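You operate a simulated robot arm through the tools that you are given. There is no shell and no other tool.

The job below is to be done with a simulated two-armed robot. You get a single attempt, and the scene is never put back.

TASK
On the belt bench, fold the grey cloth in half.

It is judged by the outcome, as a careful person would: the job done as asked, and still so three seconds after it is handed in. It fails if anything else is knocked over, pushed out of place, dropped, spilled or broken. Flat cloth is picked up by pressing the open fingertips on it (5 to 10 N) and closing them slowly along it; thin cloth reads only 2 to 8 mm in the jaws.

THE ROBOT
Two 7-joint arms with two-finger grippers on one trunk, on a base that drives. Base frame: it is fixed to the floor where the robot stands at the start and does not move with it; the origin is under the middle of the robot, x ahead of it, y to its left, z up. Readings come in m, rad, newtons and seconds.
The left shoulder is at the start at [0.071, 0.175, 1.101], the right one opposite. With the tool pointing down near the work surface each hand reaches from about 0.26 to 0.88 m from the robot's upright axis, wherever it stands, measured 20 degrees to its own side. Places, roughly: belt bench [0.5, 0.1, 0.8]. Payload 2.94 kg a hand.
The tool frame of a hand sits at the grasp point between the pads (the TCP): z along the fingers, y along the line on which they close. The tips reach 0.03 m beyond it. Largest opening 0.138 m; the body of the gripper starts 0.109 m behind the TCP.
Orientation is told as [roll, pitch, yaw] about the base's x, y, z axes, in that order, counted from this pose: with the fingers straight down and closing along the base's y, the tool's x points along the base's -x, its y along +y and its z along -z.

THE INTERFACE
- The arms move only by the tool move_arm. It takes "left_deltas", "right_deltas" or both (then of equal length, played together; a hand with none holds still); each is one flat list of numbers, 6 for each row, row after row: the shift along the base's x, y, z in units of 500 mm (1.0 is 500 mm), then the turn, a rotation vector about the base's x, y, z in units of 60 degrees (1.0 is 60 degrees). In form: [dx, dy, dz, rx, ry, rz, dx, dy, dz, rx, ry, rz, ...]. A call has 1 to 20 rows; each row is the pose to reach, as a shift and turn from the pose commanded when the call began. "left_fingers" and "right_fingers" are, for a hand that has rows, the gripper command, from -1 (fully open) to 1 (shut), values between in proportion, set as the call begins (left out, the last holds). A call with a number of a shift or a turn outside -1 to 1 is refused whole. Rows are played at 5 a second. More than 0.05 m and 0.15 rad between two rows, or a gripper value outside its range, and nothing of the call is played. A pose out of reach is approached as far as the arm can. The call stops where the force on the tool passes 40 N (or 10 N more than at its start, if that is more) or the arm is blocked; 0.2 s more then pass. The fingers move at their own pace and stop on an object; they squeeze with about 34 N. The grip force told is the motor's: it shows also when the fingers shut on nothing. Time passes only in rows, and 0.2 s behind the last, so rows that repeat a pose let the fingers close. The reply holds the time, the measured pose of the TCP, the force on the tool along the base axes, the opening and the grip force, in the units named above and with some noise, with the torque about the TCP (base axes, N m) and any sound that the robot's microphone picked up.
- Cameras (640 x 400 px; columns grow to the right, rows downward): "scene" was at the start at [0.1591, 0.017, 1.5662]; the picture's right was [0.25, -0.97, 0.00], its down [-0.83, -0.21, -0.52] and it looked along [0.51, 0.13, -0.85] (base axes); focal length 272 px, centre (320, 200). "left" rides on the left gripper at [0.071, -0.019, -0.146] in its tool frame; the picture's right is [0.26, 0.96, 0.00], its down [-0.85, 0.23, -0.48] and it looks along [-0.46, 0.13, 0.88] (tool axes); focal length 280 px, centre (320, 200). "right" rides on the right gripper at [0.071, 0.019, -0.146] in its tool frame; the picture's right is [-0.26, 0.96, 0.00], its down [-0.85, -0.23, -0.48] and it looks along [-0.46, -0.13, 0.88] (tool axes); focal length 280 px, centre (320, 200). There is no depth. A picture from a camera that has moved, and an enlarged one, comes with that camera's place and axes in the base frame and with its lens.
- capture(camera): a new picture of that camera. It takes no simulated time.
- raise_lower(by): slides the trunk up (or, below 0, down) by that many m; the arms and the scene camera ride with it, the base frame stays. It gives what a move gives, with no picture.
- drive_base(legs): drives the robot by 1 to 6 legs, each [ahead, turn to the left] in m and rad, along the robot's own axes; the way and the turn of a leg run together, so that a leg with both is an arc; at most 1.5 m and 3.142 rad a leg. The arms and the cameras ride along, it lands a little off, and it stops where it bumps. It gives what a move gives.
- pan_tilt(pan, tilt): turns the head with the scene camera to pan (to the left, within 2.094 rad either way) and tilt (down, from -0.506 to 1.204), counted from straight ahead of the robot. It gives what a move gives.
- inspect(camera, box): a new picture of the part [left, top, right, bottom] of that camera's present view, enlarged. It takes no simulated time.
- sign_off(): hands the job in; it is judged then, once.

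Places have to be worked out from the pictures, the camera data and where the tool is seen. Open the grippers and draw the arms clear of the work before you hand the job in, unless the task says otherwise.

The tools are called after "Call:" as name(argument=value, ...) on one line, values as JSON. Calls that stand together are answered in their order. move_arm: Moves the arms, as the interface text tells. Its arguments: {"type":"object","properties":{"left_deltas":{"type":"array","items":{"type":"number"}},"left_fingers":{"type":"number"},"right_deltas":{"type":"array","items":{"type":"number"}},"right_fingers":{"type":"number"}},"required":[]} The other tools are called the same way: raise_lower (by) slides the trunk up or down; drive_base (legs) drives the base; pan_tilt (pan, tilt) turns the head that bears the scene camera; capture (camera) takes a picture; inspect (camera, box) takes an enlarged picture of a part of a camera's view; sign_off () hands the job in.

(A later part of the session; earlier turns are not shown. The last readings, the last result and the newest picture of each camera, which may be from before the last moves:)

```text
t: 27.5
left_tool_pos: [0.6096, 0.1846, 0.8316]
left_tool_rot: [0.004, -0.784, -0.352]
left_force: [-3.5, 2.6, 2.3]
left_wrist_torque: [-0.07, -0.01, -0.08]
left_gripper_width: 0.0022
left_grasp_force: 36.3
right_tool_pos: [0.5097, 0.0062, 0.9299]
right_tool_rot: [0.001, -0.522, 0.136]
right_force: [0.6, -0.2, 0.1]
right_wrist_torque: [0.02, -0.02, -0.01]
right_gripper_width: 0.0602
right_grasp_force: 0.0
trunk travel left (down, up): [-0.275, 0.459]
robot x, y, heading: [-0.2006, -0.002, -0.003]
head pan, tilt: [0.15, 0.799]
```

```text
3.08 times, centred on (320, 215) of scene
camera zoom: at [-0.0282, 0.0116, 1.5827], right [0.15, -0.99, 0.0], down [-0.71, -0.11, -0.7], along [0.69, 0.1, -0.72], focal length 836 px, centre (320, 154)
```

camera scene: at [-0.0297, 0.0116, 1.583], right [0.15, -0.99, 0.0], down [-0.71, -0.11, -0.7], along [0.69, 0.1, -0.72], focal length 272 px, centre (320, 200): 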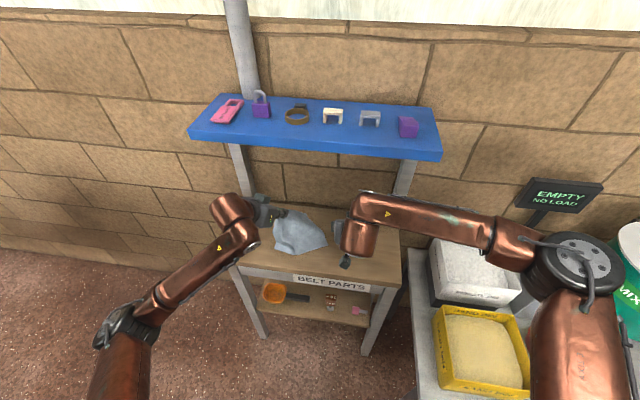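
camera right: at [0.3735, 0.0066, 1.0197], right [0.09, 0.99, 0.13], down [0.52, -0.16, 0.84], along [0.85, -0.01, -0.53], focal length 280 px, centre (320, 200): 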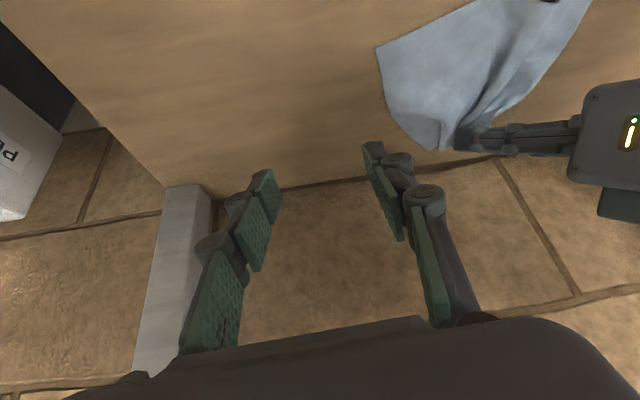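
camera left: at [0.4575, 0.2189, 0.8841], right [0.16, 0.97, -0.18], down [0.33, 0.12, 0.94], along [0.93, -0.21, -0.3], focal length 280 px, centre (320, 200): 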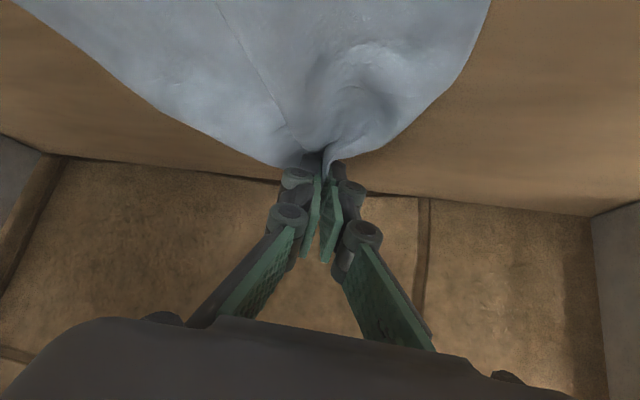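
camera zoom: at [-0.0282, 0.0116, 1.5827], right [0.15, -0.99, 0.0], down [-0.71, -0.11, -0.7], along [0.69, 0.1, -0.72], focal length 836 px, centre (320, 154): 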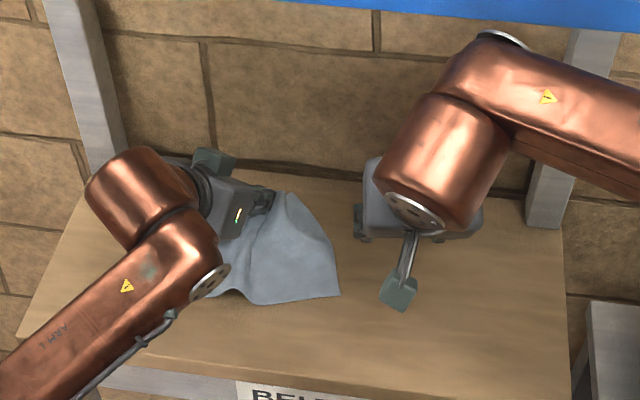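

The cloth slid and gathered around the left gripper (C is now near (0.507,0.069)). I'll release the left hand, retract it along its finger axis and look at the loose cloth before choosing new grasp points.

Call:
move_arm(left_deltas=[0, 0, 0, 0, 0, 0, 0, 0, 0, 0, 0, 0, -0.02, 0.007, 0.03, 0, 0, 0, -0.06, 0.03, 0.1, 0, 0, 0, -0.1, 0.08, 0.16, 0, 0, 0, -0.16, 0.14, 0.19, 0, 0, 0], right_deltas=[0, 0, 0, 0, 0, 0, 0, 0, 0, 0, 0, 0, -0.02, -0.02, 0, 0, 0, 0, -0.06, -0.06, 0.0, 0, 0, 0, -0.1, -0.1, 0, 0, 0, 0, -0.16, -0.16, 0, 0, 0, 0], left_fingers=0.13)

Call:
capture(camera="left")

Call:
capture(camera="right")

Call:
inspect(camera="scene", box=[220, 150, 420, 280])

```text
t: 28.9
left_tool_pos: [0.5263, 0.2529, 0.9273]
left_tool_rot: [0.004, -0.787, -0.354]
left_force: [0.4, -0.4, 0.8]
left_wrist_torque: [-0.01, 0.04, 0.0]
left_gripper_width: 0.0601
left_grasp_force: 0.0
right_tool_pos: [0.427, -0.073, 0.9311]
right_tool_rot: [0.003, -0.524, 0.138]
right_force: [0.4, -0.4, 0.7]
right_wrist_torque: [0.02, -0.02, 0.02]
right_gripper_width: 0.0602
right_grasp_force: 0.1
trunk travel left (down, up): [-0.275, 0.459]
robot x, y, heading: [-0.1994, 0.0007, 0.001]
head pan, tilt: [0.15, 0.799]
```

```text
taken
camera left: at [0.3752, 0.2883, 0.9807], right [0.16, 0.97, -0.18], down [0.33, 0.12, 0.94], along [0.93, -0.21, -0.3], focal length 280 px, centre (320, 200)
```

left: 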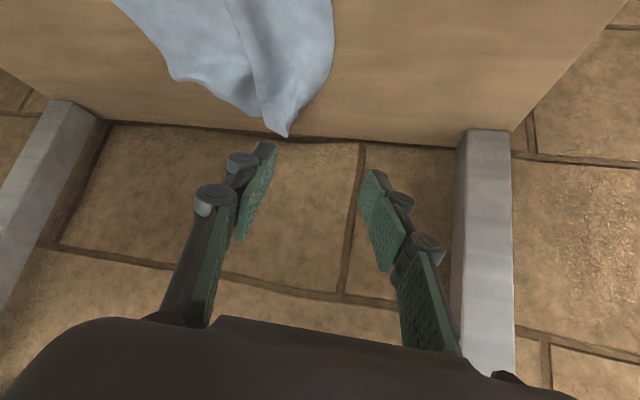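

```text
taken
camera right: at [0.2911, -0.0722, 1.0224], right [0.09, 0.99, 0.13], down [0.52, -0.16, 0.84], along [0.85, -0.01, -0.53], focal length 280 px, centre (320, 200)
```

right: 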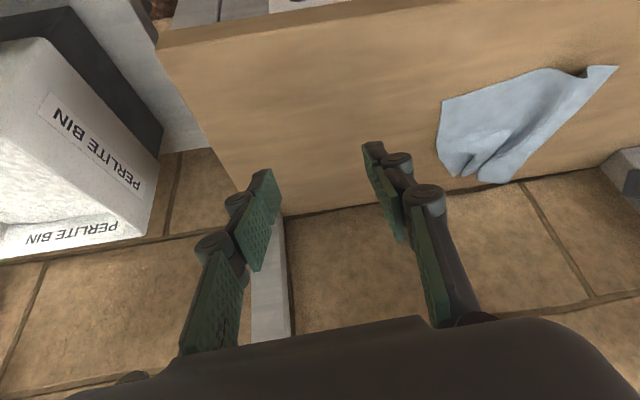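

```text
3.08 times, centred on (320, 215) of scene
camera zoom: at [-0.0299, 0.0112, 1.5831], right [0.15, -0.99, 0.0], down [-0.71, -0.11, -0.7], along [0.69, 0.1, -0.72], focal length 836 px, centre (320, 154)
```

zoom: 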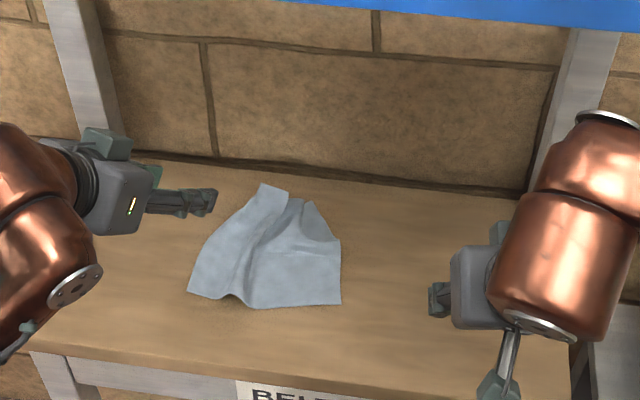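

The cloth's near edge is spread out, while the far edge is gathered. I'll zoom in for details.

Call:
inspect(camera="scene", box=[270, 200, 340, 255])

Call:
inspect(camera="right", box=[400, 40, 640, 200])

Call:
inspect(camera="left", box=[80, 0, 380, 160])

```text
7.27 times, centred on (305, 228) of scene
camera zoom: at [-0.0299, 0.0112, 1.5831], right [0.15, -0.99, 0.0], down [-0.71, -0.11, -0.7], along [0.69, 0.1, -0.72], focal length 1975 px, centre (429, 0)
```

zoom: 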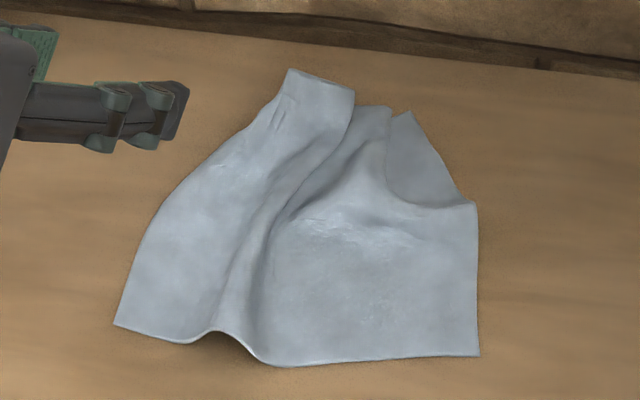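

```text
2.50 times, centred on (520, 120) of right
camera zoom: at [0.2911, -0.0722, 1.0224], right [0.09, 0.99, 0.13], down [0.52, -0.16, 0.84], along [0.85, -0.01, -0.53], focal length 701 px, centre (-180, 400)
```

zoom: 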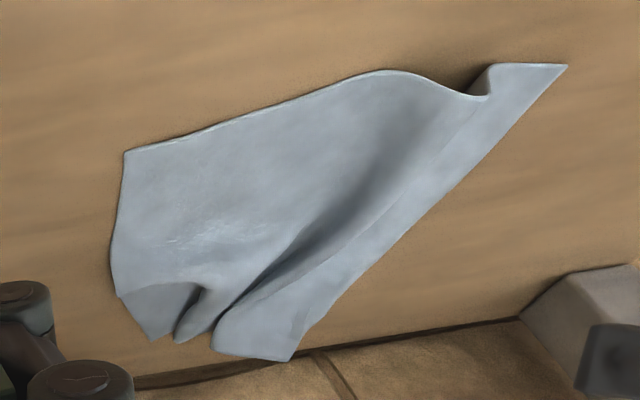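

```text
2.13 times, centred on (230, 80) of left
camera zoom: at [0.3752, 0.2883, 0.9807], right [0.16, 0.97, -0.18], down [0.33, 0.12, 0.94], along [0.93, -0.21, -0.3], focal length 598 px, centre (512, 456)
```

zoom: 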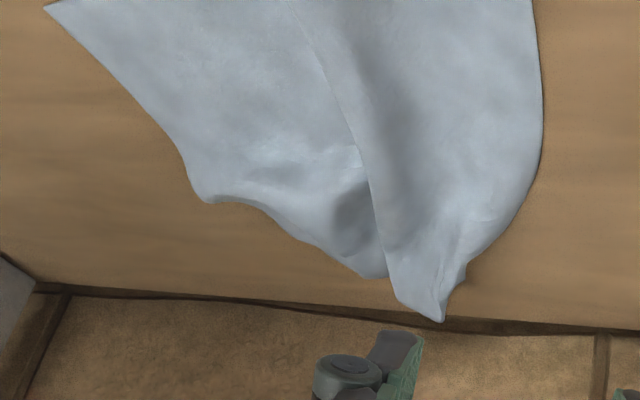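

The near edge D(0.485,0.236)–C(0.494,0.061) is intact, and only the far edge is bunched. I'll grasp the near edge at both corners with steeper hands, lift to let the far side hang free, and relay the cloth flat. I'm moving to hover above those corners now.

Call:
move_arm(left_deltas=[-0.01, -0.016, -0.01, 0.0203, 0.0456, -0.0266, -0.02, -0.033, -0.03, 0.0407, 0.0912, -0.0532, -0.03, -0.049, -0.06, 0.061, 0.1368, -0.0798, -0.04, -0.066, -0.09, 0.0814, 0.1824, -0.1064, -0.05, -0.082, -0.114, 0.1017, 0.228, -0.133], right_deltas=[0.031, 0.064, -0.01, 0, 0, 0.0466, 0.062, 0.129, -0.03, 0, 0, 0.0932, 0.092, 0.193, -0.06, 0, 0, 0.1398, 0.123, 0.258, -0.09, 0, 0, 0.1864, 0.154, 0.322, -0.122, 0, 0, 0.233], left_fingers=0.275, right_fingers=0.275)

Call:
capture(camera="left")

Call:
capture(camera="right")

Call:
inspect(camera="scene", box=[220, 150, 420, 280])

```text
t: 30.1
left_tool_pos: [0.5035, 0.2127, 0.8685]
left_tool_rot: [0.001, -0.522, -0.489]
left_force: [-0.2, 0.4, -0.3]
left_wrist_torque: [-0.03, -0.01, -0.02]
left_gripper_width: 0.0501
left_grasp_force: 0.0
right_tool_pos: [0.5072, 0.0886, 0.8688]
right_tool_rot: [-0.001, -0.522, 0.379]
right_force: [-0.1, -0.3, -0.8]
right_wrist_torque: [-0.02, 0.02, 0.02]
right_gripper_width: 0.0501
right_grasp_force: 0.1
trunk travel left (down, up): [-0.275, 0.459]
robot x, y, heading: [-0.1981, -0.0005, 0.0]
head pan, tilt: [0.15, 0.799]
```

```text
taken
camera left: at [0.3755, 0.26, 0.9587], right [0.25, 0.96, -0.13], down [0.55, -0.03, 0.84], along [0.8, -0.28, -0.53], focal length 280 px, centre (320, 200)
```

left: 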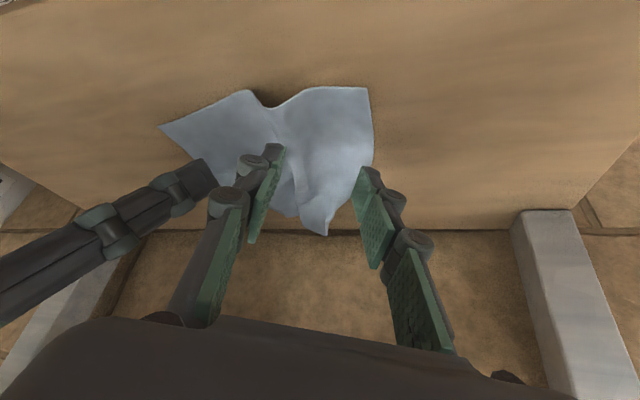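

```text
taken
camera right: at [0.3751, 0.0567, 0.9599], right [-0.15, 0.98, 0.13], down [0.55, -0.03, 0.84], along [0.82, 0.2, -0.53], focal length 280 px, centre (320, 200)
```

right: 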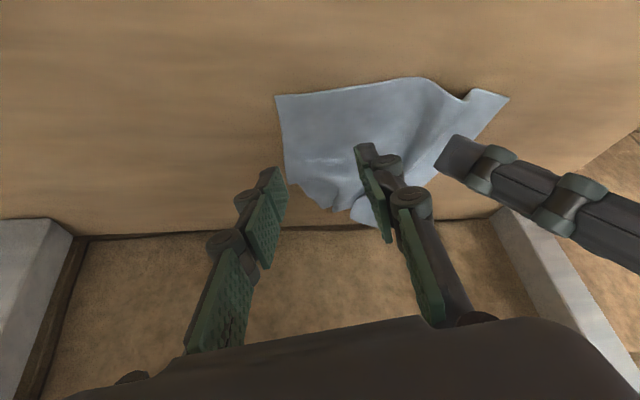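

```text
3.08 times, centred on (320, 215) of scene
camera zoom: at [-0.0269, 0.0132, 1.5825], right [0.15, -0.99, 0.0], down [-0.71, -0.11, -0.7], along [0.69, 0.1, -0.72], focal length 836 px, centre (320, 154)
```

zoom: 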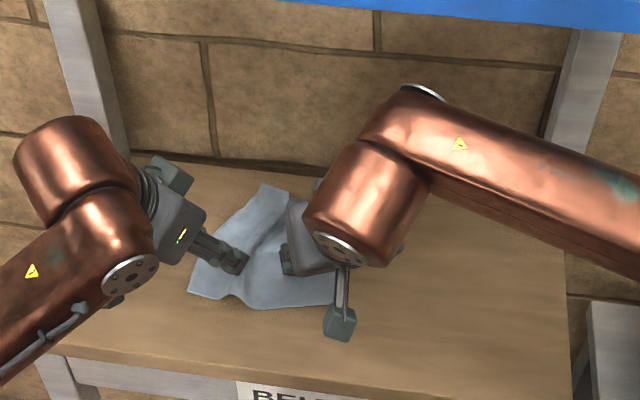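

Positions verified: C≈(0.494,0.067), D≈(0.486,0.241). I'm nudging slightly inward and descending close to the cloth.

Call:
move_arm(left_deltas=[0.006, -0.002, -0.02, 0, 0, 0, 0.012, -0.004, -0.04, 0, 0, 0, 0.012, -0.004, -0.06, 0, 0, 0, 0.012, -0.004, -0.068, 0, 0, 0, 0.012, -0.004, -0.068, 0, 0, 0], right_deltas=[0.004, 0.008, -0.02, 0, 0, 0, 0.008, 0.016, -0.04, 0, 0, 0, 0.008, 0.016, -0.06, 0, 0, 0, 0.008, 0.016, -0.068, 0, 0, 0, 0.008, 0.016, -0.068, 0, 0, 0])

Call:
move_arm(left_deltas=[0, 0, -0.004, 0, 0, 0, 0, 0, -0.006, 0, 0, 0, 0, 0, -0.006, 0, 0, 0], right_deltas=[0, 0, -0.004, 0, 0, 0, 0, 0, -0.006, 0, 0, 0, 0, 0, -0.006, 0, 0, 0])

```text
t: 31.3
left_tool_pos: [0.5103, 0.2101, 0.8338]
left_tool_rot: [0.003, -0.525, -0.49]
left_force: [0.2, 0.2, 0.3]
left_wrist_torque: [0.02, -0.03, 0.01]
left_gripper_width: 0.0499
left_grasp_force: 0.1
right_tool_pos: [0.5106, 0.095, 0.8348]
right_tool_rot: [-0.003, -0.523, 0.38]
right_force: [-0.7, -0.5, -0.1]
right_wrist_torque: [-0.02, -0.03, -0.02]
right_gripper_width: 0.0498
right_grasp_force: 0.0
trunk travel left (down, up): [-0.275, 0.459]
robot x, y, heading: [-0.2006, -0.0005, -0.003]
head pan, tilt: [0.15, 0.799]
```

```text
t: 32.1
left_tool_pos: [0.5116, 0.2093, 0.8328]
left_tool_rot: [0.001, -0.524, -0.491]
left_force: [1.0, 0.1, 3.9]
left_wrist_torque: [-0.11, 0.03, 0.03]
left_gripper_width: 0.0498
left_grasp_force: 0.1
right_tool_pos: [0.5105, 0.0955, 0.8323]
right_tool_rot: [-0.001, -0.526, 0.381]
right_force: [2.0, -0.3, 8.1]
right_wrist_torque: [-0.07, -0.11, 0.0]
right_gripper_width: 0.0505
right_grasp_force: 0.2
trunk travel left (down, up): [-0.275, 0.459]
robot x, y, heading: [-0.1994, -0.0013, 0.0]
head pan, tilt: [0.15, 0.799]
```

Forces are 4 N left and 8 N right. I'll press the left a hair more and start closing slowly.

Call:
move_arm(left_deltas=[0, 0, -0.002, 0, 0, 0, 0, 0, -0.002, 0, 0, 0], right_deltas=[0, 0, 0, 0, 0, 0, 0, 0, 0, 0, 0, 0], left_fingers=0.36, right_fingers=0.36)

Call:
move_arm(left_deltas=[0, 0, 0, 0, 0, 0, 0, 0, 0, 0, 0, 0], right_deltas=[0, 0, 0, 0, 0, 0, 0, 0, 0, 0, 0, 0], left_fingers=0.45, right_fingers=0.45)

Call:
move_arm(left_deltas=[0, 0, 0, 0, 0, 0, 0, 0, 0, 0, 0, 0], right_deltas=[0, 0, 0, 0, 0, 0, 0, 0, 0, 0, 0, 0], left_fingers=0.54, right_fingers=0.54)

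Call:
move_arm(left_deltas=[0, 0, 0, 0, 0, 0, 0, 0, 0, 0, 0, 0], right_deltas=[0, 0, 0, 0, 0, 0, 0, 0, 0, 0, 0, 0], left_fingers=0.64, right_fingers=0.64)

Call:
capture(camera="left")

Call:
capture(camera="right")

```text
t: 32.7
left_tool_pos: [0.5103, 0.2087, 0.8326]
left_tool_rot: [0.004, -0.527, -0.492]
left_force: [1.6, -1.5, 8.1]
left_wrist_torque: [-0.25, 0.0, 0.06]
left_gripper_width: 0.0444
left_grasp_force: 0.2
right_tool_pos: [0.5106, 0.0959, 0.8326]
right_tool_rot: [0.001, -0.525, 0.38]
right_force: [2.1, 0.5, 9.2]
right_wrist_torque: [-0.04, -0.13, 0.01]
right_gripper_width: 0.0446
right_grasp_force: 0.6
trunk travel left (down, up): [-0.275, 0.459]
robot x, y, heading: [-0.2009, -0.0024, 0.0]
head pan, tilt: [0.15, 0.799]
```

```text
t: 33.3
left_tool_pos: [0.5083, 0.211, 0.8341]
left_tool_rot: [0.004, -0.526, -0.494]
left_force: [0.6, -1.3, 10.0]
left_wrist_torque: [-0.26, -0.01, 0.05]
left_gripper_width: 0.0386
left_grasp_force: 0.2
right_tool_pos: [0.5101, 0.0963, 0.832]
right_tool_rot: [0.001, -0.524, 0.381]
right_force: [-0.7, -1.1, 9.7]
right_wrist_torque: [0.04, -0.05, 0.02]
right_gripper_width: 0.0381
right_grasp_force: 0.0
trunk travel left (down, up): [-0.275, 0.459]
robot x, y, heading: [-0.1999, -0.0028, 0.003]
head pan, tilt: [0.15, 0.799]
```

```text
t: 33.9
left_tool_pos: [0.5087, 0.2103, 0.8326]
left_tool_rot: [0.003, -0.526, -0.492]
left_force: [1.2, -2.7, 11.4]
left_wrist_torque: [-0.3, 0.06, 0.06]
left_gripper_width: 0.0322
left_grasp_force: 0.5
right_tool_pos: [0.5085, 0.0952, 0.8336]
right_tool_rot: [0.0, -0.527, 0.38]
right_force: [-0.6, 0.5, 11.1]
right_wrist_torque: [0.05, -0.07, -0.01]
right_gripper_width: 0.0321
right_grasp_force: 0.3
trunk travel left (down, up): [-0.275, 0.459]
robot x, y, heading: [-0.2013, 0.0029, -0.002]
head pan, tilt: [0.15, 0.799]
```

```text
t: 34.5
left_tool_pos: [0.5071, 0.2105, 0.8339]
left_tool_rot: [0.004, -0.525, -0.494]
left_force: [-0.1, -2.9, 12.1]
left_wrist_torque: [-0.26, 0.08, -0.02]
left_gripper_width: 0.0257
left_grasp_force: 0.9
right_tool_pos: [0.5101, 0.0955, 0.8313]
right_tool_rot: [-0.001, -0.524, 0.379]
right_force: [0.3, 0.4, 7.7]
right_wrist_torque: [0.0, -0.05, 0.04]
right_gripper_width: 0.0241
right_grasp_force: 0.0
trunk travel left (down, up): [-0.275, 0.459]
robot x, y, heading: [-0.1972, -0.0038, 0.002]
head pan, tilt: [0.15, 0.799]
```

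```text
taken
camera left: at [0.3798, 0.2567, 0.9233], right [0.25, 0.96, -0.13], down [0.55, -0.03, 0.84], along [0.8, -0.28, -0.53], focal length 280 px, centre (320, 200)
```

left: 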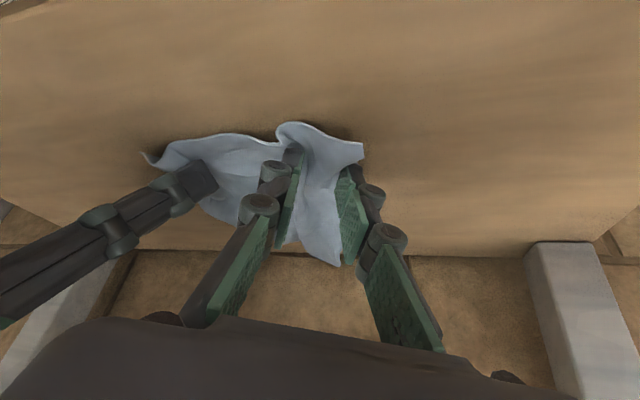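

```text
taken
camera right: at [0.3771, 0.0628, 0.9227], right [-0.15, 0.98, 0.13], down [0.55, -0.03, 0.84], along [0.82, 0.2, -0.53], focal length 280 px, centre (320, 200)
```

right: 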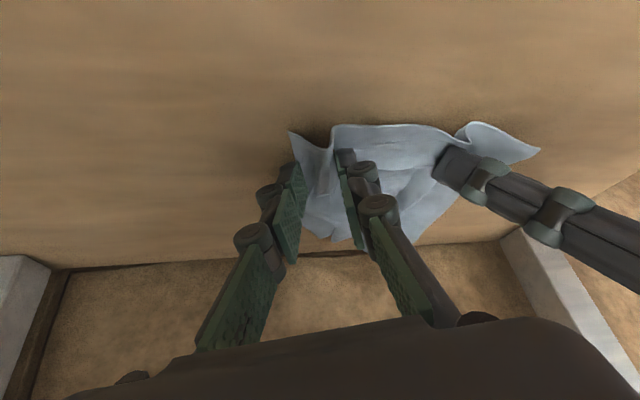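

Nice tall ridges now stand between both pairs of fingers. I'm closing the rest of the way.

Call:
move_arm(left_deltas=[0, 0, 0, 0, 0, 0, 0, 0, 0, 0, 0, 0], right_deltas=[0, 0, 0, 0, 0, 0, 0, 0, 0, 0, 0, 0], left_fingers=0.74, right_fingers=0.74)

Call:
move_arm(left_deltas=[0, 0, 0, 0, 0, 0, 0, 0, 0, 0, 0, 0], right_deltas=[0, 0, 0, 0, 0, 0, 0, 0, 0, 0, 0, 0], left_fingers=0.86, right_fingers=0.86)

Call:
move_arm(left_deltas=[0, 0, 0, 0, 0, 0, 0, 0, 0, 0, 0, 0, 0, 0, 0, 0, 0, 0], right_deltas=[0, 0, 0, 0, 0, 0, 0, 0, 0, 0, 0, 0, 0, 0, 0, 0, 0, 0], left_fingers=1.0, right_fingers=1.0)

Call:
capture(camera="left")

Call:
capture(camera="right")

```text
t: 35.1
left_tool_pos: [0.5084, 0.2101, 0.832]
left_tool_rot: [0.003, -0.523, -0.494]
left_force: [0.2, -2.5, 9.8]
left_wrist_torque: [-0.22, 0.01, 0.02]
left_gripper_width: 0.0186
left_grasp_force: 0.5
right_tool_pos: [0.5094, 0.0964, 0.8325]
right_tool_rot: [0.002, -0.524, 0.381]
right_force: [-1.2, -0.3, 8.4]
right_wrist_torque: [-0.02, -0.01, 0.0]
right_gripper_width: 0.0188
right_grasp_force: 1.0
trunk travel left (down, up): [-0.275, 0.459]
robot x, y, heading: [-0.199, 0.0022, -0.0]
head pan, tilt: [0.15, 0.799]
```

```text
t: 35.7
left_tool_pos: [0.5083, 0.2101, 0.8311]
left_tool_rot: [0.002, -0.523, -0.49]
left_force: [-0.6, -1.5, 7.6]
left_wrist_torque: [-0.13, 0.06, 0.0]
left_gripper_width: 0.0096
left_grasp_force: 0.2
right_tool_pos: [0.51, 0.0959, 0.8306]
right_tool_rot: [-0.002, -0.524, 0.38]
right_force: [-0.1, 0.7, 3.2]
right_wrist_torque: [0.0, 0.01, -0.02]
right_gripper_width: 0.0089
right_grasp_force: 0.1
trunk travel left (down, up): [-0.275, 0.459]
robot x, y, heading: [-0.1968, -0.0002, 0.002]
head pan, tilt: [0.15, 0.799]
```

```text
t: 36.5
left_tool_pos: [0.5103, 0.2108, 0.83]
left_tool_rot: [0.002, -0.522, -0.49]
left_force: [1.1, 0.1, 0.5]
left_wrist_torque: [0.02, 0.09, -0.02]
left_gripper_width: 0.0011
left_grasp_force: 26.5
right_tool_pos: [0.5114, 0.0943, 0.8308]
right_tool_rot: [0.0, -0.523, 0.38]
right_force: [-0.7, 0.3, 0.3]
right_wrist_torque: [-0.01, 0.01, 0.04]
right_gripper_width: 0.0
right_grasp_force: 29.0
trunk travel left (down, up): [-0.275, 0.459]
robot x, y, heading: [-0.2007, 0.0002, 0.002]
head pan, tilt: [0.15, 0.799]
```

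```text
taken
camera left: at [0.3807, 0.2575, 0.922], right [0.25, 0.96, -0.13], down [0.55, -0.03, 0.84], along [0.8, -0.28, -0.53], focal length 280 px, centre (320, 200)
```

left: 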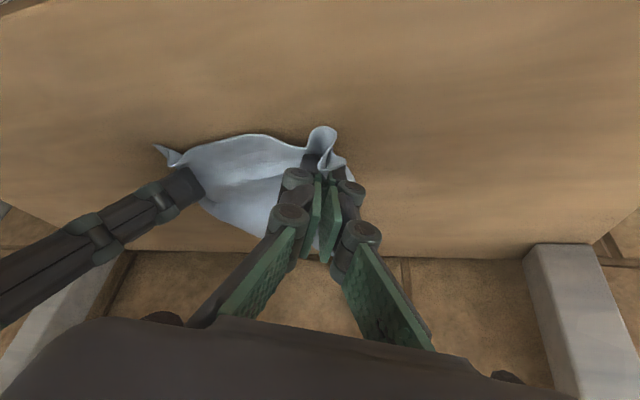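

```text
taken
camera right: at [0.3781, 0.0633, 0.9218], right [-0.15, 0.98, 0.13], down [0.55, -0.03, 0.84], along [0.82, 0.19, -0.53], focal length 280 px, centre (320, 200)
```

right: 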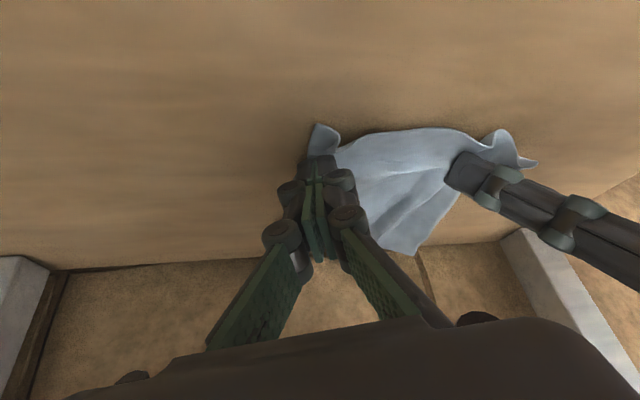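

The widths read near zero but the pictures show cloth at the tips. I'll lift both hands a few centimetres to see whether it's actually held.

Call:
move_arm(left_deltas=[0, 0, 0.03, 0, 0, 0, 0, 0, 0.06, 0, 0, 0, 0, 0, 0.09, 0, 0, 0], right_deltas=[0, 0, 0.03, 0, 0, 0, 0, 0, 0.06, 0, 0, 0, 0, 0, 0.09, 0, 0, 0])

Call:
capture(camera="left")

Call:
capture(camera="right")

Call:
inspect(camera="scene", box=[220, 150, 420, 280])

```text
t: 37.3
left_tool_pos: [0.5093, 0.2095, 0.8778]
left_tool_rot: [0.003, -0.522, -0.493]
left_force: [-6.6, 3.2, 6.8]
left_wrist_torque: [0.14, 0.15, 0.03]
left_gripper_width: 0.0001
left_grasp_force: 24.3
right_tool_pos: [0.5121, 0.0964, 0.8778]
right_tool_rot: [0.0, -0.522, 0.38]
right_force: [-0.6, 0.2, 0.1]
right_wrist_torque: [-0.02, 0.02, 0.01]
right_gripper_width: 0.0
right_grasp_force: 28.1
trunk travel left (down, up): [-0.275, 0.459]
robot x, y, heading: [-0.2043, -0.0023, -0.002]
head pan, tilt: [0.15, 0.799]
```

```text
taken
camera left: at [0.3814, 0.2569, 0.9677], right [0.26, 0.96, -0.13], down [0.55, -0.03, 0.84], along [0.8, -0.28, -0.53], focal length 280 px, centre (320, 200)
```

left: 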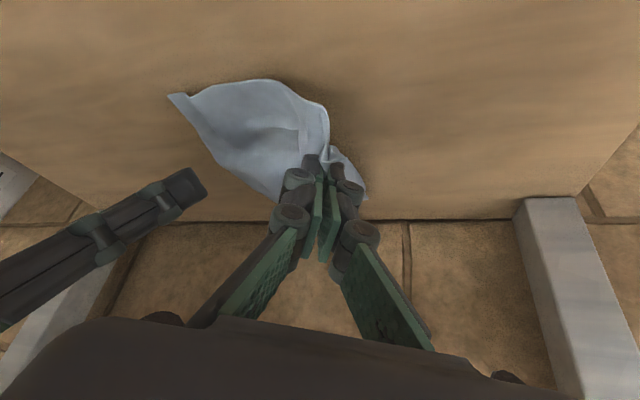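

```text
taken
camera right: at [0.3789, 0.064, 0.9677], right [-0.15, 0.98, 0.13], down [0.55, -0.03, 0.84], along [0.82, 0.2, -0.53], focal length 280 px, centre (320, 200)
```

right: 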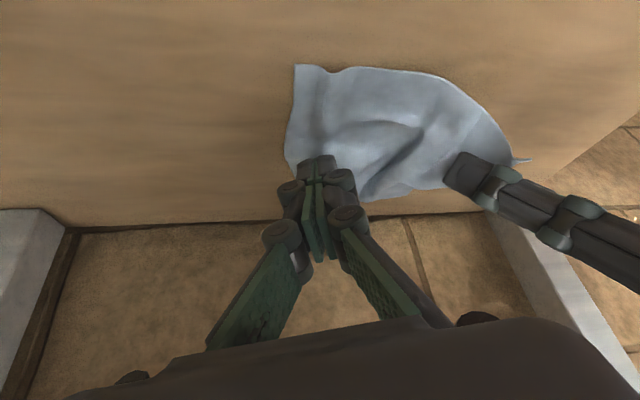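

```text
3.08 times, centred on (320, 215) of scene
camera zoom: at [-0.0285, 0.0118, 1.5828], right [0.15, -0.99, 0.0], down [-0.71, -0.11, -0.7], along [0.69, 0.1, -0.72], focal length 836 px, centre (320, 154)
```

zoom: 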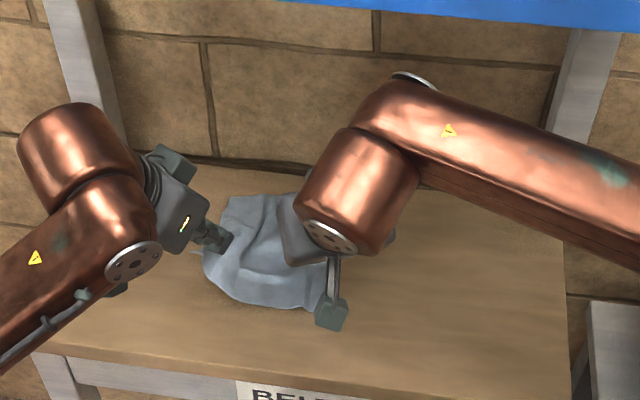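

The left hand holds near D, but the right slipped again as its pressing force faded while closing. I'll lower the left corner again without letting go, reopen the right hand above the cloth, and look.

Call:
move_arm(left_deltas=[0, 0.0, -0.02, 0, 0, 0, 0, 0.01, -0.04, 0, 0, 0, 0, 0.02, -0.06, 0, 0, 0, 0, 0.03, -0.07, 0, 0, 0], right_deltas=[-0.006, 0, 0.02, 0, 0, 0, -0.012, 0, 0.04, 0, 0, 0, -0.018, 0.01, 0.04, 0, 0, 0, -0.024, 0.01, 0.04, 0, 0, 0], right_fingers=0.275)

Call:
capture(camera="right")

Call:
capture(camera="left")

Call:
inspect(camera="scene", box=[270, 200, 340, 255])

```text
t: 38.3
left_tool_pos: [0.5094, 0.2267, 0.8428]
left_tool_rot: [0.001, -0.524, -0.49]
left_force: [0.8, -1.0, -1.9]
left_wrist_torque: [-0.12, 0.11, -0.09]
left_gripper_width: 0.0068
left_grasp_force: 34.5
right_tool_pos: [0.4975, 0.1011, 0.8969]
right_tool_rot: [0.0, -0.523, 0.38]
right_force: [-0.1, -0.2, 0.0]
right_wrist_torque: [0.02, 0.01, 0.01]
right_gripper_width: 0.05
right_grasp_force: 0.1
trunk travel left (down, up): [-0.275, 0.459]
robot x, y, heading: [-0.1996, -0.0008, -0.0]
head pan, tilt: [0.15, 0.799]
```

```text
taken
camera right: at [0.366, 0.0687, 0.987], right [-0.15, 0.98, 0.13], down [0.55, -0.03, 0.84], along [0.82, 0.2, -0.53], focal length 280 px, centre (320, 200)
```

right: 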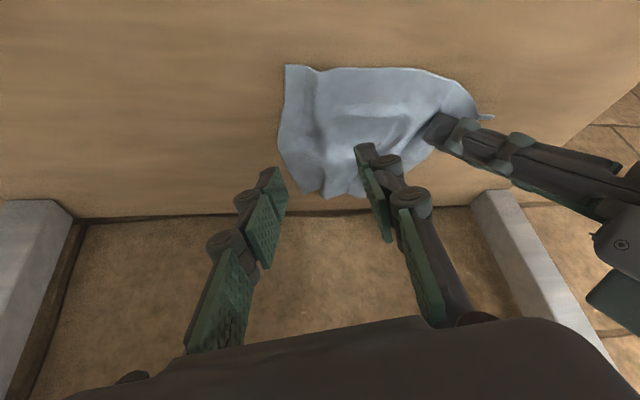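

```text
taken
camera left: at [0.381, 0.2733, 0.9328], right [0.25, 0.96, -0.13], down [0.55, -0.03, 0.84], along [0.8, -0.28, -0.53], focal length 280 px, centre (320, 200)
```

left: 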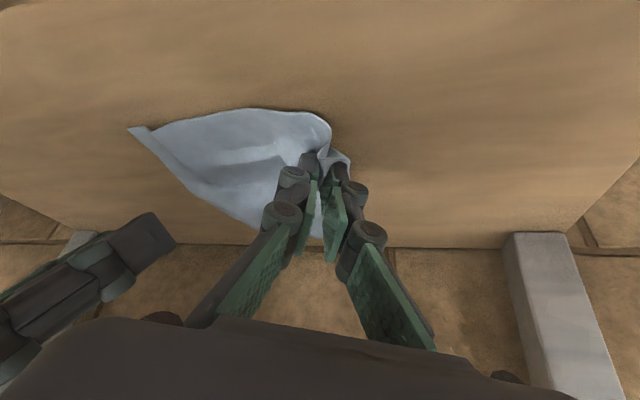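

```text
7.27 times, centred on (305, 228) of scene
camera zoom: at [-0.028, 0.012, 1.5827], right [0.15, -0.99, 0.0], down [-0.71, -0.11, -0.7], along [0.69, 0.1, -0.72], focal length 1975 px, centre (429, 0)
```

zoom: 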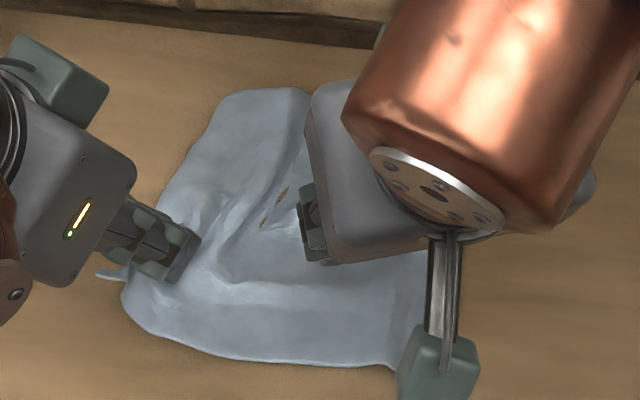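

C is still at about (0.479,0.087), and there's a natural ridge at (0.516,0.111) that's ideal to pinch. I'm centering the right hand on it and descending.

Call:
move_arm(right_deltas=[0.01, 0.01, -0.03, 0, 0, 0, 0.017, 0.018, -0.06, 0, 0, 0, 0.017, 0.018, -0.09, 0, 0, 0, 0.017, 0.018, -0.118, 0, 0, 0, 0.017, 0.018, -0.118, 0, 0, 0])

Call:
move_arm(right_deltas=[0, 0, -0.006, 0, 0, 0, 0, 0, -0.011, 0, 0, 0, 0, 0, -0.011, 0, 0, 0])

Call:
capture(camera="right")

```text
t: 39.5
left_tool_pos: [0.5083, 0.2252, 0.842]
left_tool_rot: [0.001, -0.523, -0.493]
left_force: [-1.7, -1.4, -1.7]
left_wrist_torque: [0.03, 0.02, 0.01]
left_gripper_width: 0.0001
left_grasp_force: 24.5
right_tool_pos: [0.5071, 0.1097, 0.8379]
right_tool_rot: [0.0, -0.523, 0.381]
right_force: [0.0, -0.9, -0.3]
right_wrist_torque: [0.0, -0.02, 0.02]
right_gripper_width: 0.0499
right_grasp_force: 0.1
trunk travel left (down, up): [-0.275, 0.459]
robot x, y, heading: [-0.2006, 0.0034, -0.005]
head pan, tilt: [0.15, 0.799]
```

```text
t: 40.3
left_tool_pos: [0.5104, 0.227, 0.842]
left_tool_rot: [0.002, -0.524, -0.492]
left_force: [-0.6, 1.2, 1.6]
left_wrist_torque: [0.07, 0.05, -0.03]
left_gripper_width: 0.0047
left_grasp_force: 41.6
right_tool_pos: [0.5076, 0.1104, 0.8328]
right_tool_rot: [0.0, -0.523, 0.38]
right_force: [-0.8, 0.9, 1.8]
right_wrist_torque: [0.0, 0.0, -0.01]
right_gripper_width: 0.0502
right_grasp_force: 0.3
trunk travel left (down, up): [-0.275, 0.459]
robot x, y, heading: [-0.2002, -0.0027, 0.002]
head pan, tilt: [0.15, 0.799]
```

```text
taken
camera right: at [0.375, 0.0778, 0.9233], right [-0.15, 0.98, 0.13], down [0.55, -0.03, 0.84], along [0.82, 0.2, -0.53], focal length 280 px, centre (320, 200)
```

right: 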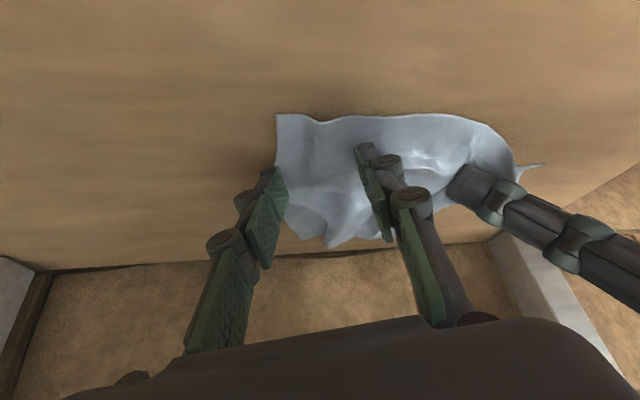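

The outer right finger sits just at the cloth edge, so I'll shift 10 mm inward before pressing.

Call:
move_arm(right_deltas=[0, 0, 0.01, 0, 0, 0, 0, 0.02, 0.01, 0, 0, 0, 0, 0.02, -0.001, 0, 0, 0, 0, 0.02, -0.004, 0, 0, 0, 0, 0.02, -0.004, 0, 0, 0])

```text
t: 41.5
left_tool_pos: [0.5076, 0.2257, 0.8427]
left_tool_rot: [0.002, -0.523, -0.493]
left_force: [1.0, -0.8, -1.4]
left_wrist_torque: [0.05, 0.06, 0.01]
left_gripper_width: 0.0078
left_grasp_force: 32.9
right_tool_pos: [0.507, 0.1194, 0.8323]
right_tool_rot: [0.001, -0.525, 0.381]
right_force: [-2.2, -0.1, 11.2]
right_wrist_torque: [0.13, 0.06, 0.04]
right_gripper_width: 0.0504
right_grasp_force: 0.2
trunk travel left (down, up): [-0.275, 0.459]
robot x, y, heading: [-0.201, -0.0016, 0.001]
head pan, tilt: [0.15, 0.799]
```

Pressing at 11 N. I'm closing slowly with slight downward compensation in the later steps to keep up the pressure.

Call:
move_arm(right_deltas=[0, 0, 0, 0, 0, 0, 0, 0, 0, 0, 0, 0], right_fingers=0.38)

Call:
move_arm(right_deltas=[0, 0, 0, 0, 0, 0, 0, 0, 0, 0, 0, 0], right_fingers=0.5)

Call:
move_arm(right_deltas=[0, 0, -0.001, 0, 0, 0, 0, 0, -0.001, 0, 0, 0], right_fingers=0.62)

Call:
move_arm(right_deltas=[0, 0, -0.001, 0, 0, 0, 0, 0, -0.001, 0, 0, 0], right_fingers=0.72)

Call:
capture(camera="right")

```text
t: 42.1
left_tool_pos: [0.508, 0.2269, 0.8427]
left_tool_rot: [0.003, -0.523, -0.491]
left_force: [-2.6, 1.1, 4.7]
left_wrist_torque: [0.07, -0.07, 0.07]
left_gripper_width: 0.002
left_grasp_force: 36.0
right_tool_pos: [0.5071, 0.1191, 0.8322]
right_tool_rot: [0.002, -0.525, 0.38]
right_force: [-0.2, 1.0, 15.5]
right_wrist_torque: [0.28, 0.03, 0.03]
right_gripper_width: 0.0431
right_grasp_force: 0.7
trunk travel left (down, up): [-0.275, 0.459]
robot x, y, heading: [-0.2035, -0.0043, -0.001]
head pan, tilt: [0.15, 0.799]
```

```text
t: 42.7
left_tool_pos: [0.5073, 0.2261, 0.8429]
left_tool_rot: [0.002, -0.526, -0.492]
left_force: [0.5, -1.0, -0.7]
left_wrist_torque: [0.01, 0.03, -0.01]
left_gripper_width: 0.0035
left_grasp_force: 30.1
right_tool_pos: [0.5072, 0.1206, 0.8328]
right_tool_rot: [0.002, -0.526, 0.38]
right_force: [0.5, 3.1, 19.1]
right_wrist_torque: [0.29, -0.03, 0.01]
right_gripper_width: 0.0348
right_grasp_force: 0.7
trunk travel left (down, up): [-0.275, 0.459]
robot x, y, heading: [-0.1998, 0.0024, -0.003]
head pan, tilt: [0.15, 0.799]
```

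```text
t: 43.3
left_tool_pos: [0.5079, 0.2261, 0.8434]
left_tool_rot: [0.002, -0.526, -0.492]
left_force: [-0.9, -1.3, -0.2]
left_wrist_torque: [-0.1, -0.02, -0.01]
left_gripper_width: 0.0045
left_grasp_force: 30.3
right_tool_pos: [0.505, 0.1201, 0.8322]
right_tool_rot: [0.001, -0.527, 0.38]
right_force: [0.2, 3.4, 23.6]
right_wrist_torque: [0.24, -0.05, -0.02]
right_gripper_width: 0.0268
right_grasp_force: 0.8
trunk travel left (down, up): [-0.275, 0.459]
robot x, y, heading: [-0.1981, -0.0006, 0.0]
head pan, tilt: [0.15, 0.799]
```

```text
t: 43.9
left_tool_pos: [0.5082, 0.2243, 0.8432]
left_tool_rot: [0.003, -0.525, -0.493]
left_force: [-1.2, -5.9, -0.4]
left_wrist_torque: [-0.53, 0.26, -0.3]
left_gripper_width: 0.0023
left_grasp_force: 29.2
right_tool_pos: [0.5061, 0.1201, 0.8313]
right_tool_rot: [0.003, -0.528, 0.382]
right_force: [-0.4, 4.2, 25.6]
right_wrist_torque: [0.26, -0.04, 0.03]
right_gripper_width: 0.0194
right_grasp_force: 0.0
trunk travel left (down, up): [-0.275, 0.459]
robot x, y, heading: [-0.2003, 0.0015, -0.002]
head pan, tilt: [0.15, 0.799]
```

```text
taken
camera right: at [0.3735, 0.0876, 0.922], right [-0.15, 0.98, 0.13], down [0.55, -0.03, 0.84], along [0.82, 0.2, -0.53], focal length 280 px, centre (320, 200)
```

right: 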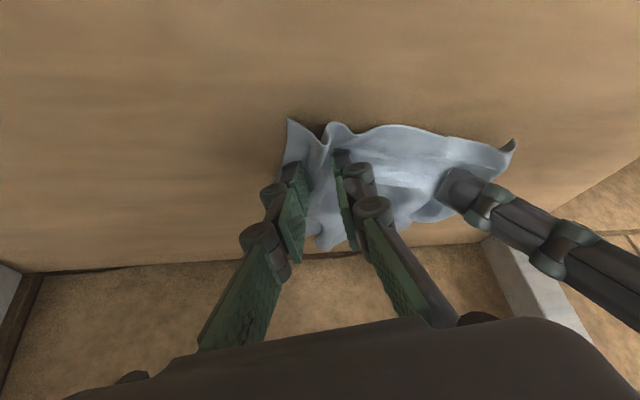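

There's a good ridge inside the right jaws. Pressure is a bit high (25 N), so I'll ease off slightly and finish closing.

Call:
move_arm(right_deltas=[0, 0, 0.002, 0, 0, 0, 0, 0, 0.002, 0, 0, 0], right_fingers=0.84)

Call:
move_arm(right_deltas=[0, 0, 0, 0, 0, 0, 0, 0, 0, 0, 0, 0, 0, 0, 0, 0, 0, 0], right_fingers=1.0)

Call:
capture(camera="right")

```text
t: 44.5
left_tool_pos: [0.5083, 0.2258, 0.8428]
left_tool_rot: [0.001, -0.523, -0.49]
left_force: [3.2, 10.1, 2.5]
left_wrist_torque: [0.78, -0.52, 0.58]
left_gripper_width: 0.0
left_grasp_force: 24.9
right_tool_pos: [0.5052, 0.1194, 0.8314]
right_tool_rot: [0.002, -0.524, 0.379]
right_force: [2.1, 5.4, 21.7]
right_wrist_torque: [0.26, -0.11, 0.03]
right_gripper_width: 0.0113
right_grasp_force: 0.2
trunk travel left (down, up): [-0.275, 0.459]
robot x, y, heading: [-0.2017, -0.0017, 0.001]
head pan, tilt: [0.15, 0.799]
```

```text
t: 45.3
left_tool_pos: [0.5087, 0.2263, 0.8425]
left_tool_rot: [0.003, -0.523, -0.493]
left_force: [-0.2, -1.9, 1.2]
left_wrist_torque: [-0.11, 0.02, -0.08]
left_gripper_width: 0.0009
left_grasp_force: 25.9
right_tool_pos: [0.5057, 0.1188, 0.8294]
right_tool_rot: [0.0, -0.524, 0.381]
right_force: [1.8, 5.1, 4.5]
right_wrist_torque: [0.26, 0.44, 0.24]
right_gripper_width: 0.0022
right_grasp_force: 28.6
trunk travel left (down, up): [-0.275, 0.459]
robot x, y, heading: [-0.2016, 0.0021, -0.006]
head pan, tilt: [0.15, 0.799]
```

```text
taken
camera right: at [0.3734, 0.0862, 0.921], right [-0.15, 0.98, 0.13], down [0.55, -0.03, 0.84], along [0.82, 0.19, -0.53], focal length 280 px, centre (320, 200)
```

right: 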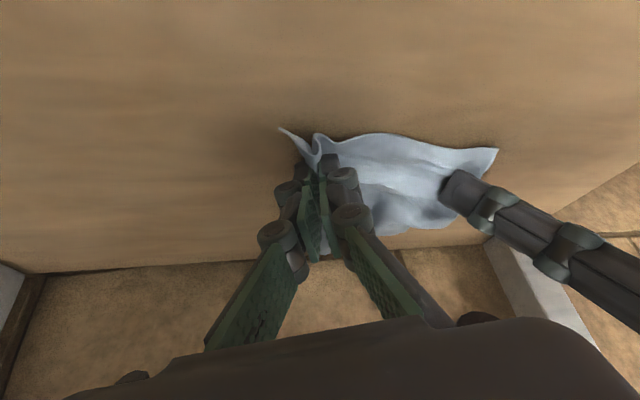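

The right hand now reads 2.2 mm with cloth between the pads. I'm lifting both hands together, slowly, to check.

Call:
move_arm(left_deltas=[0, 0, 0.02, 0, 0, 0, 0, 0, 0.04, 0, 0, 0, 0, 0, 0.06, 0, 0, 0, 0, 0, 0.08, 0, 0, 0, 0, 0, 0.1, 0, 0, 0], right_deltas=[0, 0, 0.04, 0, 0, 0, 0, 0, 0.06, 0, 0, 0, 0, 0, 0.08, 0, 0, 0, 0, 0, 0.1, 0, 0, 0, 0, 0, 0.12, 0, 0, 0])

Call:
capture(camera="left")

Call:
capture(camera="right")

Call:
inspect(camera="scene", box=[220, 150, 420, 280])

```text
t: 46.5
left_tool_pos: [0.5099, 0.2252, 0.8929]
left_tool_rot: [0.002, -0.523, -0.491]
left_force: [-4.4, 0.4, 1.4]
left_wrist_torque: [-0.02, 0.06, -0.08]
left_gripper_width: 0.0
left_grasp_force: 24.5
right_tool_pos: [0.5059, 0.1203, 0.8897]
right_tool_rot: [0.002, -0.522, 0.38]
right_force: [0.1, 1.1, -0.5]
right_wrist_torque: [-0.04, -0.03, -0.05]
right_gripper_width: 0.0067
right_grasp_force: 31.2
trunk travel left (down, up): [-0.275, 0.459]
robot x, y, heading: [-0.2013, -0.0033, -0.001]
head pan, tilt: [0.15, 0.799]
```

```text
taken
camera left: at [0.3805, 0.2731, 0.9831], right [0.25, 0.96, -0.13], down [0.55, -0.03, 0.84], along [0.8, -0.28, -0.53], focal length 280 px, centre (320, 200)
```

left: 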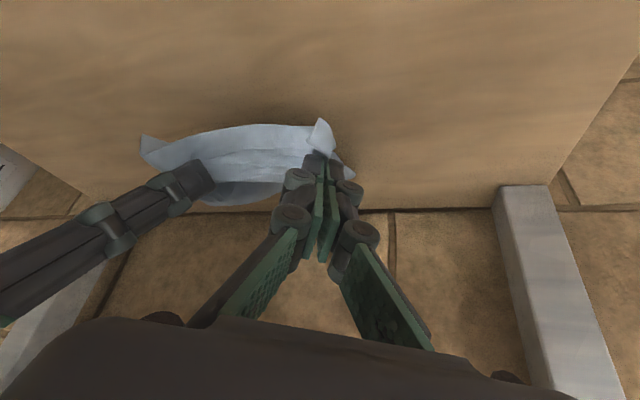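

```text
taken
camera right: at [0.3737, 0.0875, 0.9814], right [-0.15, 0.98, 0.13], down [0.55, -0.03, 0.84], along [0.82, 0.2, -0.53], focal length 280 px, centre (320, 200)
```

right: 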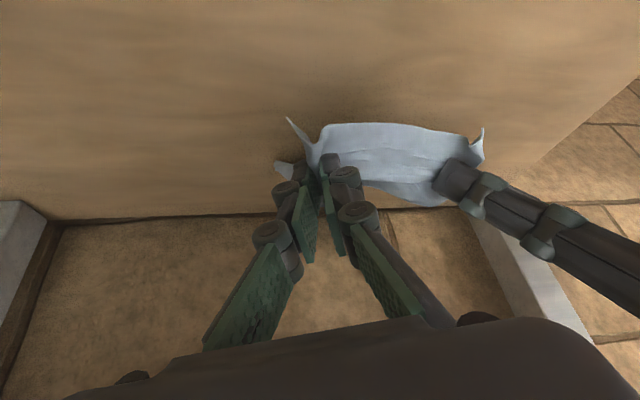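

```text
3.08 times, centred on (320, 215) of scene
camera zoom: at [-0.0286, 0.012, 1.5828], right [0.15, -0.99, 0.0], down [-0.71, -0.11, -0.7], along [0.69, 0.1, -0.72], focal length 836 px, centre (320, 154)
```

zoom: 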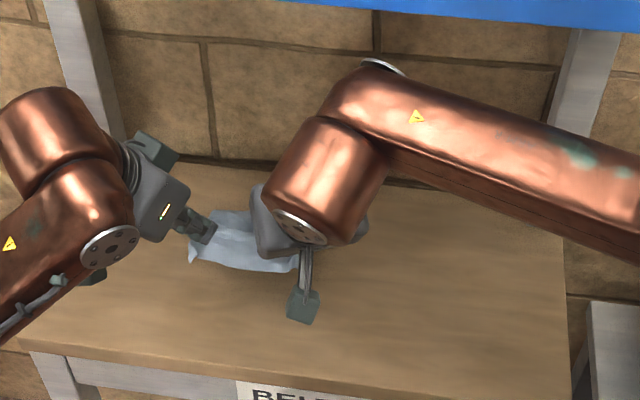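

Both hands now hold the near edge. I'll raise the cloth until the far edge hangs free, backing slightly away from the shelf, so that it straightens out.

Call:
move_arm(left_deltas=[-0.01, 0, 0.03, 0, 0, 0, -0.025, 0, 0.06, 0, 0, 0, -0.04, 0, 0.09, 0, 0, 0, -0.055, 0, 0.12, 0, 0, 0, -0.07, 0, 0.15, 0, 0, 0, -0.085, 0, 0.18, 0, 0, 0, -0.09, 0, 0.21, 0, 0, 0], right_deltas=[-0.01, 0, 0.03, 0, 0, 0, -0.025, 0, 0.06, 0, 0, 0, -0.04, 0, 0.09, 0, 0, 0, -0.055, 0, 0.12, 0, 0, 0, -0.07, 0, 0.15, 0, 0, 0, -0.085, 0, 0.18, 0, 0, 0, -0.09, 0, 0.21, 0, 0, 0])

Call:
capture(camera="left")

Call:
capture(camera="right")

Call:
inspect(camera="scene", box=[220, 150, 420, 280])

```text
t: 48.1
left_tool_pos: [0.4636, 0.2253, 0.996]
left_tool_rot: [0.003, -0.522, -0.492]
left_force: [-1.7, -0.6, 1.2]
left_wrist_torque: [-0.12, -0.01, -0.02]
left_gripper_width: 0.0001
left_grasp_force: 24.0
right_tool_pos: [0.4623, 0.1187, 0.9968]
right_tool_rot: [0.001, -0.524, 0.38]
right_force: [0.4, 0.7, -1.7]
right_wrist_torque: [-0.11, 0.01, -0.04]
right_gripper_width: 0.007
right_grasp_force: 39.5
trunk travel left (down, up): [-0.275, 0.459]
robot x, y, heading: [-0.1984, 0.0001, -0.006]
head pan, tilt: [0.15, 0.799]
```

```text
taken
camera left: at [0.3359, 0.2718, 1.088], right [0.25, 0.96, -0.13], down [0.55, -0.03, 0.84], along [0.8, -0.28, -0.53], focal length 280 px, centre (320, 200)
```

left: 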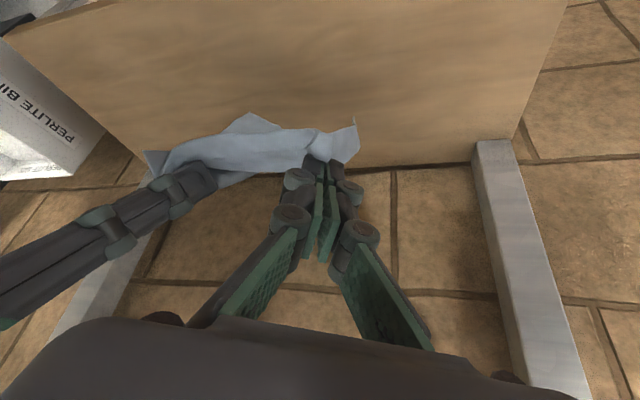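

```text
taken
camera right: at [0.33, 0.086, 1.0869], right [-0.15, 0.98, 0.13], down [0.55, -0.03, 0.84], along [0.82, 0.2, -0.53], focal length 280 px, centre (320, 200)
```

right: 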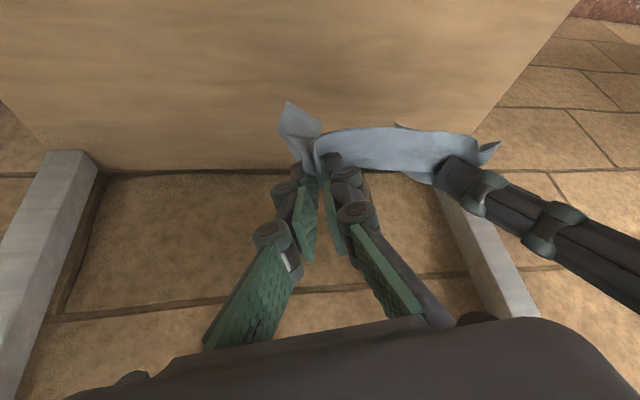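

```text
3.08 times, centred on (320, 215) of scene
camera zoom: at [-0.0286, 0.0118, 1.5828], right [0.15, -0.99, 0.0], down [-0.71, -0.11, -0.7], along [0.69, 0.1, -0.72], focal length 836 px, centre (320, 154)
```

zoom: 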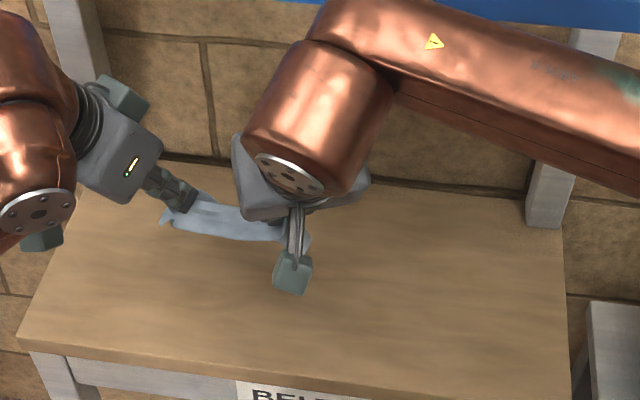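

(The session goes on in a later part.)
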